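You operate a simulated robot arm through the tools that you are given. There is no shell and no other tool. Be economical: measure what you need, move in short steps, check, and stop when the job is done.

Carry out the task below with a simulated robot arm. There is one attempt and no reset: what you move stays moved.

TASK
Stand the cup beside the felt block. It goes on the side that lies toward x -0.7, y +0.7 (a direction in the base frame), with about 3 cm between them.
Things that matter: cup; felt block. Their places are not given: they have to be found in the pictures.

It is judged by the outcome, as a careful person would: the job done as asked, and still so three seconds after it is handed in. It fails if anything else is knocked over, pushed out of place, dropped, spilled or broken.

THE ROBOT
A 6-joint arm with a two-finger parallel gripper, fixed in place. Base frame: the origin is at the foot of the arm, x ahead of it, y to its left, z up; the work surface is at about z = 0. Lengths are in mm, angles in degrees, forces in N, time in s.
With the tool pointing down near the work surface it reaches from about 180 to 460 mm from the base axis. Its first joint turns from -70.0 to 70.0 degrees. Payload 1.9 kg.
Tool frame: the origin (TCP) lies between the finger pads and is the grasp point; the fingertips stand 23 mm ahead of it; z points along the fingers, y is the line along which they close. The gripper opens to 94 mm. The fingers are 38 mm wide and 10 mm thick; the gripper's body (54 by 96 mm) begins 39 mm behind the TCP.
Orientation is that of the tool frame in the base frame, as a unit quaternion [x, y, z, w]. With the fingers straight down and closing along the base's y, the tool's x points along the base's -x, its y along +y and its z along -z.

THE INTERFACE
- The arm moves only by the tool jog_arm. Its arguments are lists of equal length, an entry for each row: "delta_pos": the shift along the base's x, y, z in units of 400 mm (1.0 is 400 mm), a list of three; "rotation": the turn, a rotation vector about the base's x, y, z in units of 120 degrees (1.0 is 120 degrees), a list of three; "grip": the finger opening in cm, from 0 to 9.4. In form: {"delta_pos": [[dx, dy, dz], ...], "rotation": [[rx, ry, rz], ...], "grip": [grip, ...]}. A call has 1 to 8 rows; each row is the pose to reach, as a shift and turn from the pose commanded when the call began. A call with a number of a shift or a turn outside -1 to 1 is refused whole. A row lasts 0.2 s, in which the tool goes at most 50 mm and 8.6 degrees; a call with a longer step from one row to the next is refused whole, and so is a gripper value outside its range. A pose out of reach is approached as far as the arm can. The call stops where the force on the tool passes 40 N (or 10 N more than at its start, if that is more) or the arm is blocked; 0.2 s more then pass. The fingers move at their own pace (about 108 mm/s each) and stop on an object; they squeeze with about 33 N. The grip force told is the motor's: it shows also when the fingers shut on nothing. Time passes only in rows, and 0.2 s behind the last, so rows that repeat a pose let the fingers close. It gives the time, the measured TCP pose, the force on the tool (base axes), the opening and the grip force at its end, in the units of the frame above (readings bear some noise), and new pictures: "show" is both (left out), scene, wrist or none.
- Cameras (640 x 400 px; columns grow to the right, rows downward): "scene" is fixed at [31.9, 306, 434.8]; the picture's right is [-0.90, -0.43, 0.00], its down [-0.19, 0.40, -0.89] and it looks along [0.38, -0.81, -0.45] (base axes); focal length 356 px, centre (320, 200). "wrist" rides on the gripper at [-39, 0, -44] in the tool frame; the picture's right is [0.00, -1.00, 0.00], its down [0.97, 0.00, -0.24] and it looks along [0.24, 0.00, 0.97] (tool axes); focal length 218 px, centre (320, 200).
- probe_pixels(camera, pixels): for up to 12 pixels [column, row] of the newest picture of that camera ("zoom" is the newest enlarged one), the place [x, y, z] in the base frame of the surface seen there, good to about 2 mm, but the place of the scene camera against the robot may be out by one fixed shift of up to 18 mm in any direction. No time passes.
- inspect(camera, box): a new picture of the part [left, top, right, bottom] of that camera's present view, enlarged. No time passes.
- sign_off(): hands the job in; it is judged then, once.

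Work in short steps. Measure before you move; look again where a grasp or a placing could have gone wrong, and mend it. You have 60 turns and 120 pictures in all, the two below and enlarged ones among them. Open the gripper and draw the arm clear of the work before you hand the job in, unless the task says otherwise; then end with one line.

The tools are called after "Call:" by a JSON object that holds its "op" and its "data". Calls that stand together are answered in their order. jog_arm: Moves the arm, as the interface text tells. Its arguments: {"type":"object","properties":{"delta_pos":{"type":"array"},"rotation":{"type":"array"},"grip":{"type":"array"},"show":{"type":"string","enum":["both","scene","wrist","none"]}},"required":["delta_pos","rotation","grip"]} The other tools are called the same way: probe_pixels (camera, pixels) gives the place of the surface under pixels of a picture; inspect (camera, box) takes an enlarged picture of a part of a camera's view; sign_off () hands the job in.

At the start:

```text
clock: 0.0
position: [350.2, -79.0, 274.5]
tool_rot: [0.0, 1.0, 0.001, 0.001]
contact_force: [1.2, -0.2, 0.0]
finger_gap: 93.8
grip_force: 0.0
```

scene: 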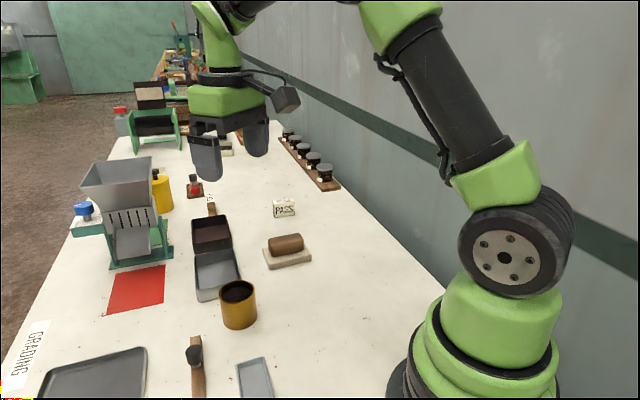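
wrist: 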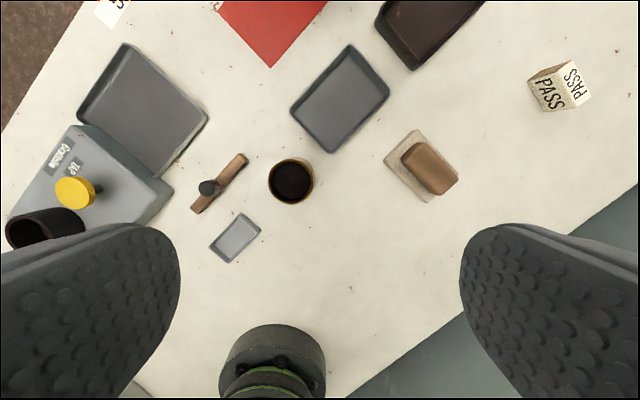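

The cup seems to be at scene (238,305) and the felt block (wood-topped pad) at (287,250). I'll enlarge both and measure them.

Call:
{"op": "inspect", "data": {"camera": "scene", "box": [180, 190, 340, 340]}}

Call:
{"op": "inspect", "data": {"camera": "wrist", "box": [180, 30, 500, 280]}}

Call:
{"op": "probe_pixels", "data": {"camera": "wrist", "pixels": [[291, 182], [269, 182], [313, 182], [291, 160], [291, 204], [385, 165], [411, 130], [459, 178], [430, 202], [430, 167], [350, 220], [340, 150]]}}

Call:
{"op": "probe_pixels", "data": {"camera": "scene", "pixels": [[238, 292], [221, 292], [255, 292], [238, 283], [238, 303], [238, 328], [268, 269], [312, 261], [264, 250], [300, 246], [287, 241], [300, 300]]}}

```text
2.67 times, centred on (260, 265) of scene
```

zoom: 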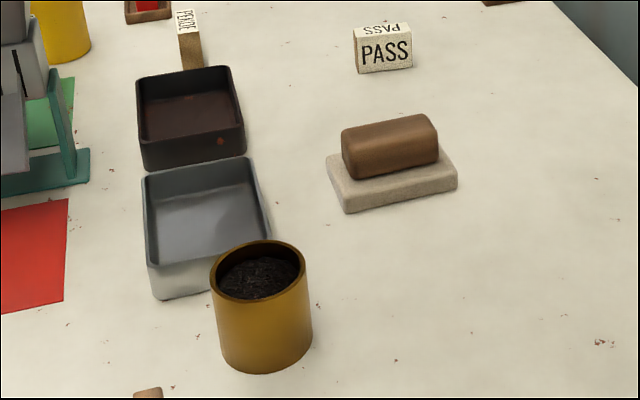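

```text
1.60 times, centred on (340, 155) of wrist
```

zoom: 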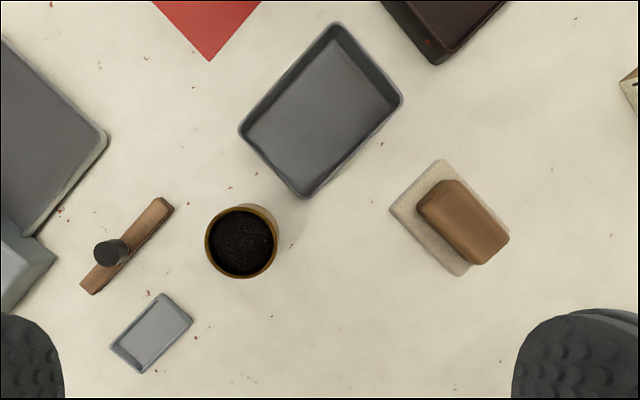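

```text
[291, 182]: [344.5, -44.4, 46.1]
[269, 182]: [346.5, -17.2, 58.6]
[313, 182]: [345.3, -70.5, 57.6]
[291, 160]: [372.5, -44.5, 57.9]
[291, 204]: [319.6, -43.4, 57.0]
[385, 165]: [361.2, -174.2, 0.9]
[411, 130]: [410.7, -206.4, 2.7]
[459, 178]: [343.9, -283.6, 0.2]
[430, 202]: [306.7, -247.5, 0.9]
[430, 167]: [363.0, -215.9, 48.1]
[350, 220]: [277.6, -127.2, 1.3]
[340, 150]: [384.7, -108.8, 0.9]
```

```text
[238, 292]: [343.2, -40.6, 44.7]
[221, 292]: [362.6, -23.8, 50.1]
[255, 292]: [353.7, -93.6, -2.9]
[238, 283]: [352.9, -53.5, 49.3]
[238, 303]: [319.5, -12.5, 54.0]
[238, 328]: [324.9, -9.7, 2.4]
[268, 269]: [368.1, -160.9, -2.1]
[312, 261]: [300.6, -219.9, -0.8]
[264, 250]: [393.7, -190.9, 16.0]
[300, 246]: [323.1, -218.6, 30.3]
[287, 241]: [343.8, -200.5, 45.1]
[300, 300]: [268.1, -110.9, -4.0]
```

The cup's rim is at z≈58, its radius is about 27 mm and its centre is near (346,-44), with something inside. Next I measure the felt block's base corners in the zoom.

Call:
{"op": "probe_pixels", "data": {"camera": "zoom", "pixels": [[395, 209], [440, 165], [456, 270], [468, 262], [408, 225], [425, 242], [440, 256], [425, 235], [390, 209], [420, 245], [452, 275], [410, 195]]}}

Call:
{"op": "inspect", "data": {"camera": "wrist", "box": [370, 115, 480, 215]}}

```text
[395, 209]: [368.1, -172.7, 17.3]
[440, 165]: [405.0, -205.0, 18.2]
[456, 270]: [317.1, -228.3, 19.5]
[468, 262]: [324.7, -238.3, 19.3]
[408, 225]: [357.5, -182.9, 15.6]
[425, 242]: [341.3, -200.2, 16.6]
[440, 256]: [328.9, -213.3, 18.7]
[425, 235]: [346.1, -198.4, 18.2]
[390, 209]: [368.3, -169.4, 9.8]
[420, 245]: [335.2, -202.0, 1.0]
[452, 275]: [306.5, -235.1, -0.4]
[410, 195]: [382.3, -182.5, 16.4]
```

```text
4.00 times, centred on (425, 165) of wrist
```

zoom: 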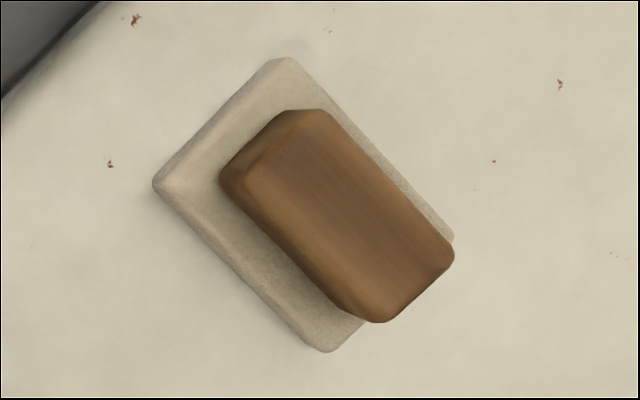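

I'll refine the block's edges and corners in this closer zoom.

Call:
{"op": "probe_pixels", "data": {"camera": "zoom", "pixels": [[160, 183], [287, 64], [324, 345], [452, 240], [310, 338], [230, 260], [190, 216], [365, 152], [410, 195], [220, 130], [150, 183], [320, 357]]}}

```text
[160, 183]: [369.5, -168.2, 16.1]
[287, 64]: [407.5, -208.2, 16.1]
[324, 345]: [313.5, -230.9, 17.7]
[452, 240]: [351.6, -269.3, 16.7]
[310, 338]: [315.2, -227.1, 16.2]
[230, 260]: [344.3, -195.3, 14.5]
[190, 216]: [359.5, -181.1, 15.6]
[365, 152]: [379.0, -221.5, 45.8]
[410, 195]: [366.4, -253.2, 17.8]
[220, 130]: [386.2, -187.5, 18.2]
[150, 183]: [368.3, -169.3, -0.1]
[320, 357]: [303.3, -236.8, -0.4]
```

The block's centre is near (360,-219), with a half-width of about 28 mm across the side facing (-0.7,+0.7). The cup's target is therefore about (300,-159). I turn the tool -45° so the fingers close along (0.7,0.7), clear of the tray and brush, and move above the cup.

Call:
{"op": "jog_arm", "data": {"delta_pos": [[-0.0018, 0.0146, -0.05], [-0.0035, 0.0292, -0.1], [-0.0053, 0.0438, -0.15], [-0.007, 0.0585, -0.2], [-0.009, 0.073, -0.25], [-0.0105, 0.0877, -0.3], [-0.0105, 0.0877, -0.3]], "rotation": [[0, 0, -0.0625], [0, 0, -0.125], [0, 0, -0.1875], [0, 0, -0.25], [0, 0, -0.3125], [0, 0, -0.375], [0, 0, -0.375]], "grip": [9.4, 9.4, 9.4, 9.4, 9.4, 9.4, 9.4]}}

```text
clock: 1.6
position: [348.1, -44.3, 154.3]
tool_rot: [0.383, 0.924, 0.001, 0.002]
contact_force: [-0.6, -0.1, 0.5]
finger_gap: 94.3
grip_force: 0.1
```

scene: 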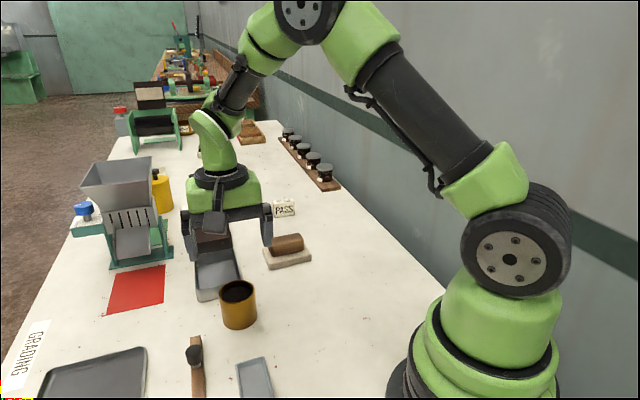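
wrist: 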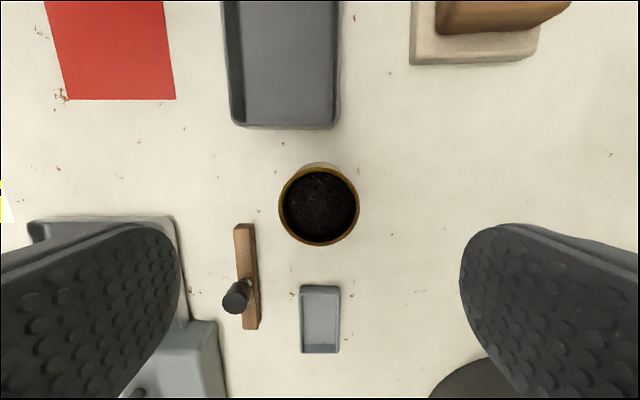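

I check the cup centre and the clearance to the brush, pan and tray from here.

Call:
{"op": "probe_pixels", "data": {"camera": "wrist", "pixels": [[281, 206], [357, 206], [319, 171], [319, 243], [246, 225], [256, 228], [177, 222], [230, 118], [318, 288], [238, 296], [285, 128]]}}

```text
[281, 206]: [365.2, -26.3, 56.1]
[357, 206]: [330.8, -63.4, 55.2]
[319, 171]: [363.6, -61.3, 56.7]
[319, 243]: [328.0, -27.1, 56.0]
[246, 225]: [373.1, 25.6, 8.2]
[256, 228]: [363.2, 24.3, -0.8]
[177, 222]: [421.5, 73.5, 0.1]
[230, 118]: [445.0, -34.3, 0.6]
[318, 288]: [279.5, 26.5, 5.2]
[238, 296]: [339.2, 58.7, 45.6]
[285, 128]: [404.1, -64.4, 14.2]
```

The cup centre is (346.5,-44.5) and the fingers will miss the brush by more than 10 mm. I go straight down to z≈33.

Call:
{"op": "jog_arm", "data": {"delta_pos": [[-0.001, 0, -0.06], [-0.002, 0, -0.12], [-0.002, 0, -0.18], [-0.002, 0, -0.24], [-0.002, 0, -0.28], [-0.002, 0, -0.304], [-0.002, 0, -0.304]], "rotation": [[0, 0, 0], [0, 0, 0], [0, 0, 0], [0, 0, 0], [0, 0, 0], [0, 0, 0], [0, 0, 0]], "grip": [9.4, 9.4, 9.4, 9.4, 9.4, 9.4, 9.4]}}

```text
clock: 3.2
position: [345.4, -43.1, 33.0]
tool_rot: [0.382, 0.924, 0.001, 0.002]
contact_force: [-0.3, 0.9, -0.4]
finger_gap: 94.1
grip_force: 0.0
```

scene: 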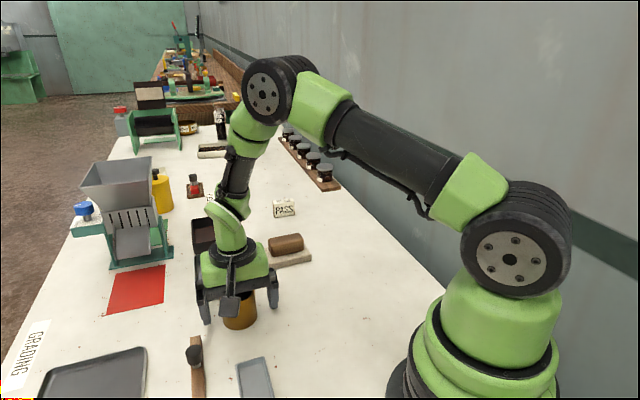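
wrist: 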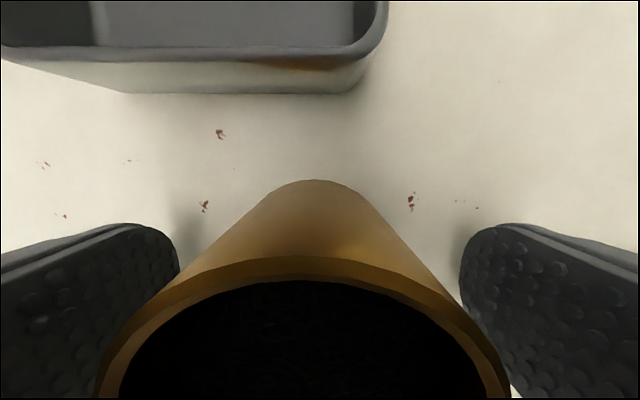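

The fingers straddle the cup, so I close them and check the hold.

Call:
{"op": "jog_arm", "data": {"delta_pos": [[0, 0, 0], [0, 0, 0], [0, 0, 0], [0, 0, 0]], "rotation": [[0, 0, 0], [0, 0, 0], [0, 0, 0], [0, 0, 0]], "grip": [4.5, 4.5, 4.5, 4.5], "show": "wrist"}}

```text
clock: 4.2
position: [344.8, -44.3, 33.9]
tool_rot: [0.382, 0.924, 0.0, 0.001]
contact_force: [-0.8, -1.4, -0.1]
finger_gap: 54.7
grip_force: 33.6
```

wrist: 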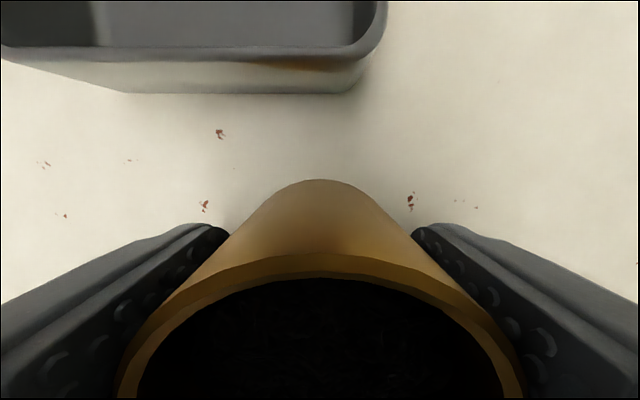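

The cup is held at a 54.7 mm gap with 33 N. I lift it gently by 50 mm.

Call:
{"op": "jog_arm", "data": {"delta_pos": [[0, 0, 0.015], [0, 0, 0.04], [0, 0, 0.07], [0, 0, 0.1], [0, 0, 0.12], [0, 0, 0.125], [0, 0, 0.125]], "rotation": [[0, 0, 0], [0, 0, 0], [0, 0, 0], [0, 0, 0], [0, 0, 0], [0, 0, 0], [0, 0, 0]], "grip": [4.5, 4.5, 4.5, 4.5, 4.5, 4.5, 4.5]}}

```text
clock: 5.8
position: [345.7, -42.7, 84.0]
tool_rot: [0.383, 0.924, 0.0, 0.001]
contact_force: [-0.1, 0.1, -1.9]
finger_gap: 54.7
grip_force: 32.9
```

scene: 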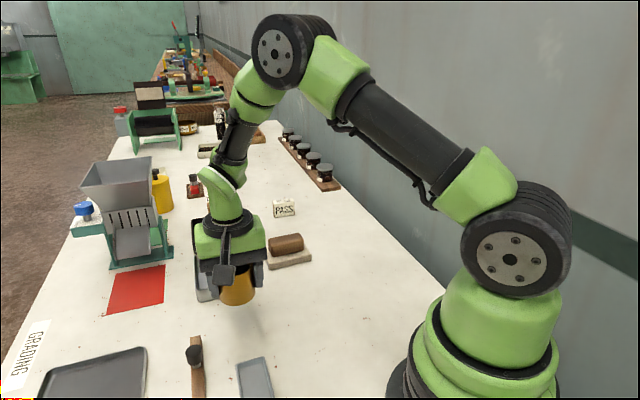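
wrist: 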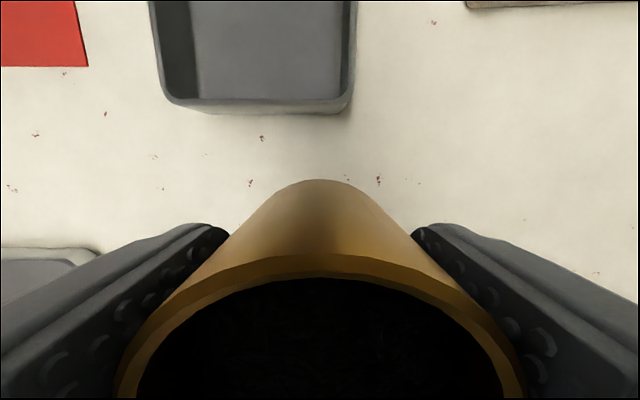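

The cup lifts cleanly. I carry it smoothly by (-46,-114.6) mm to a point above the target.

Call:
{"op": "jog_arm", "data": {"delta_pos": [[-0.0046, -0.0115, 0], [-0.0184, -0.0458, 0], [-0.0368, -0.0917, 0], [-0.0575, -0.1433, 0], [-0.0782, -0.1948, 0], [-0.0966, -0.2407, 0], [-0.1104, -0.275, 0], [-0.115, -0.2865, 0]], "rotation": [[0, 0, 0], [0, 0, 0], [0, 0, 0], [0, 0, 0], [0, 0, 0], [0, 0, 0], [0, 0, 0], [0, 0, 0]], "grip": [4.5, 4.5, 4.5, 4.5, 4.5, 4.5, 4.5, 4.5]}}

```text
clock: 7.6
position: [298.5, -157.1, 83.8]
tool_rot: [0.382, 0.924, 0.0, 0.001]
contact_force: [-0.1, 0.2, -1.3]
finger_gap: 54.3
grip_force: 33.0
```

scene: 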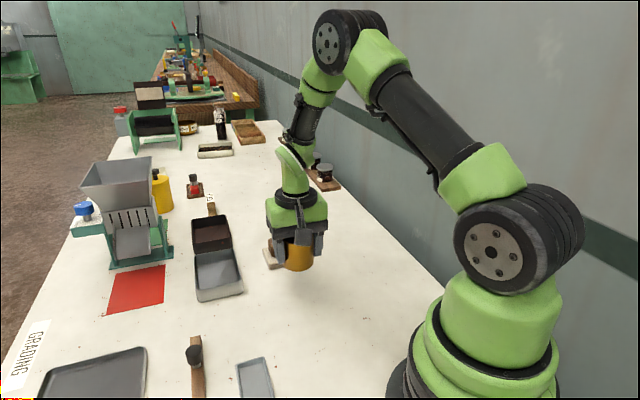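
wrist: 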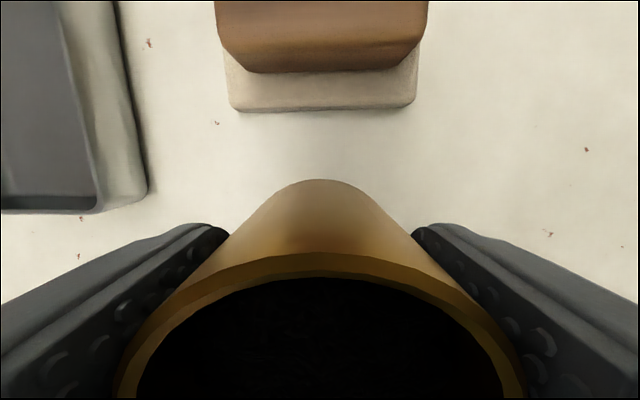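

The cup is in line with the block (block centred near column 322). I measure the gap before lowering.

Call:
{"op": "probe_pixels", "data": {"camera": "wrist", "pixels": [[322, 102], [322, 107], [322, 112], [320, 185], [320, 210], [240, 105], [408, 103]]}}

```text
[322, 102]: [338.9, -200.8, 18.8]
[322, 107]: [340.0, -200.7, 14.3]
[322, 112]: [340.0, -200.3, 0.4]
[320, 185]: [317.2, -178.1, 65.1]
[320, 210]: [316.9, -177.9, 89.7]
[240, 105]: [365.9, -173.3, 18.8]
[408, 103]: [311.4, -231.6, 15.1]
```

The gap would be about 32 mm, which is good. I lower 50 mm back to the pick height.

Call:
{"op": "jog_arm", "data": {"delta_pos": [[0, 0, -0.02], [0, 0, -0.05], [0, 0, -0.08], [0, 0, -0.1], [0, 0, -0.115], [0, 0, -0.1225], [0, 0, -0.125], [0, 0, -0.125]], "rotation": [[0, 0, 0], [0, 0, 0], [0, 0, 0], [0, 0, 0], [0, 0, 0], [0, 0, 0], [0, 0, 0], [0, 0, 0]], "grip": [4.5, 4.5, 4.5, 4.5, 4.5, 4.5, 4.5, 4.5]}}

```text
clock: 9.4
position: [298.0, -159.4, 32.8]
tool_rot: [0.381, 0.924, 0.001, 0.001]
contact_force: [-0.4, -0.5, 1.0]
finger_gap: 54.3
grip_force: 33.0
```

scene: 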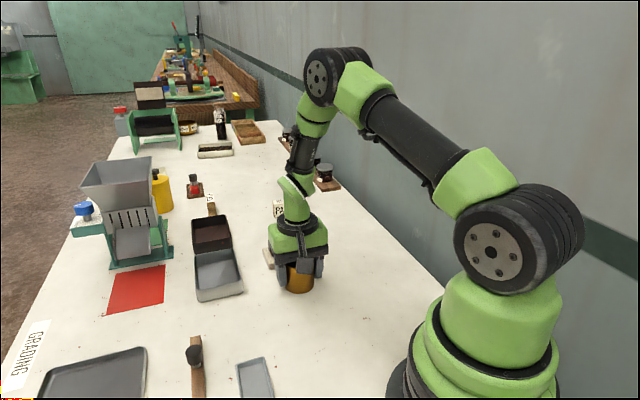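
wrist: 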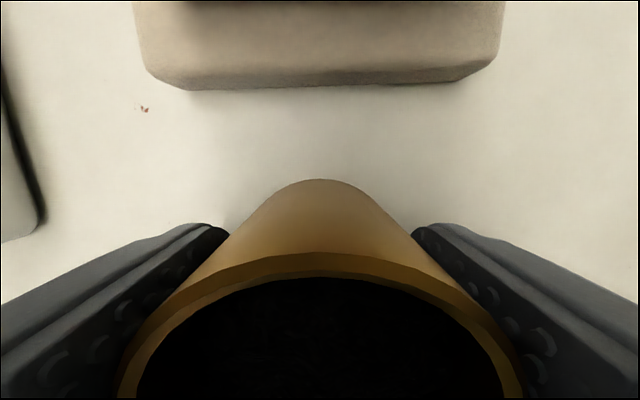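

The cup is back at its pick height and the force reading suggests light contact. I measure the gap, then open the fingers.

Call:
{"op": "probe_pixels", "data": {"camera": "wrist", "pixels": [[320, 82], [320, 90], [320, 183], [320, 200]]}}

Call:
{"op": "jog_arm", "data": {"delta_pos": [[0, 0, -0.001], [0, 0, -0.001], [0, 0, -0.001], [0, 0, -0.001], [0, 0, -0.001]], "rotation": [[0, 0, 0], [0, 0, 0], [0, 0, 0], [0, 0, 0], [0, 0, 0]], "grip": [5.4, 5.8, 7, 8.5, 9.0], "show": "wrist"}}

```text
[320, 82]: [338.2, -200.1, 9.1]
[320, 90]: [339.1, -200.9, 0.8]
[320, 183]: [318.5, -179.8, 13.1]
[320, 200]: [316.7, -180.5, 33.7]
```

```text
clock: 10.6
position: [297.1, -158.3, 31.6]
tool_rot: [0.382, 0.924, 0.0, 0.001]
contact_force: [0.9, -0.5, 0.1]
finger_gap: 90.0
grip_force: 0.1
```

wrist: 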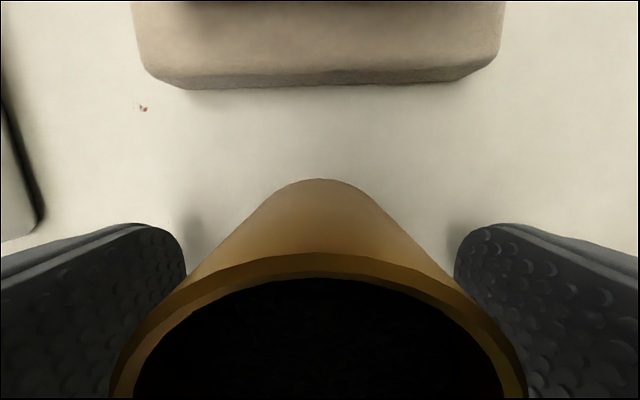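

The cup stands free with a gap of about 30 mm. I raise the arm straight up.

Call:
{"op": "jog_arm", "data": {"delta_pos": [[0, 0, 0.03], [0, 0, 0.09], [0, 0, 0.17], [0, 0, 0.26], [0, 0, 0.35], [0, 0, 0.43], [0, 0, 0.5], [0, 0, 0.5]], "rotation": [[0, 0, 0], [0, 0, 0], [0, 0, 0], [0, 0, 0], [0, 0, 0], [0, 0, 0], [0, 0, 0], [0, 0, 0]], "grip": [9.0, 9.0, 9.0, 9.0, 9.0, 9.0, 9.0, 9.0]}}

```text
clock: 12.4
position: [298.7, -159.3, 230.7]
tool_rot: [0.382, 0.924, 0.0, 0.001]
contact_force: [-0.3, 0.0, 0.1]
finger_gap: 90.1
grip_force: 0.0
```

scene: 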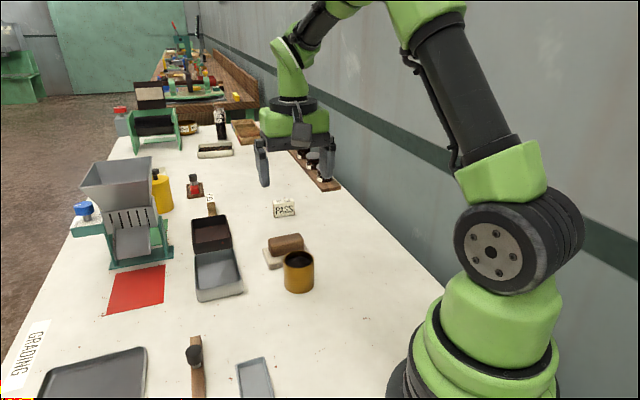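
wrist: 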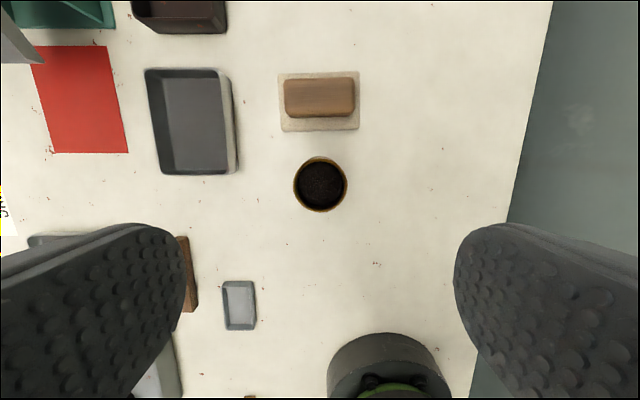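

The cup stands upright beside the block on the correct side, nothing else has moved, and the arm is clear, so I hand it in.

Call:
{"op": "sign_off", "data": {}}

```text
The job is handed in.
```

The cup is standing upright beside the felt block, on its (-0.7, +0.7) side, with a gap of about 3 cm, and the job is handed in.
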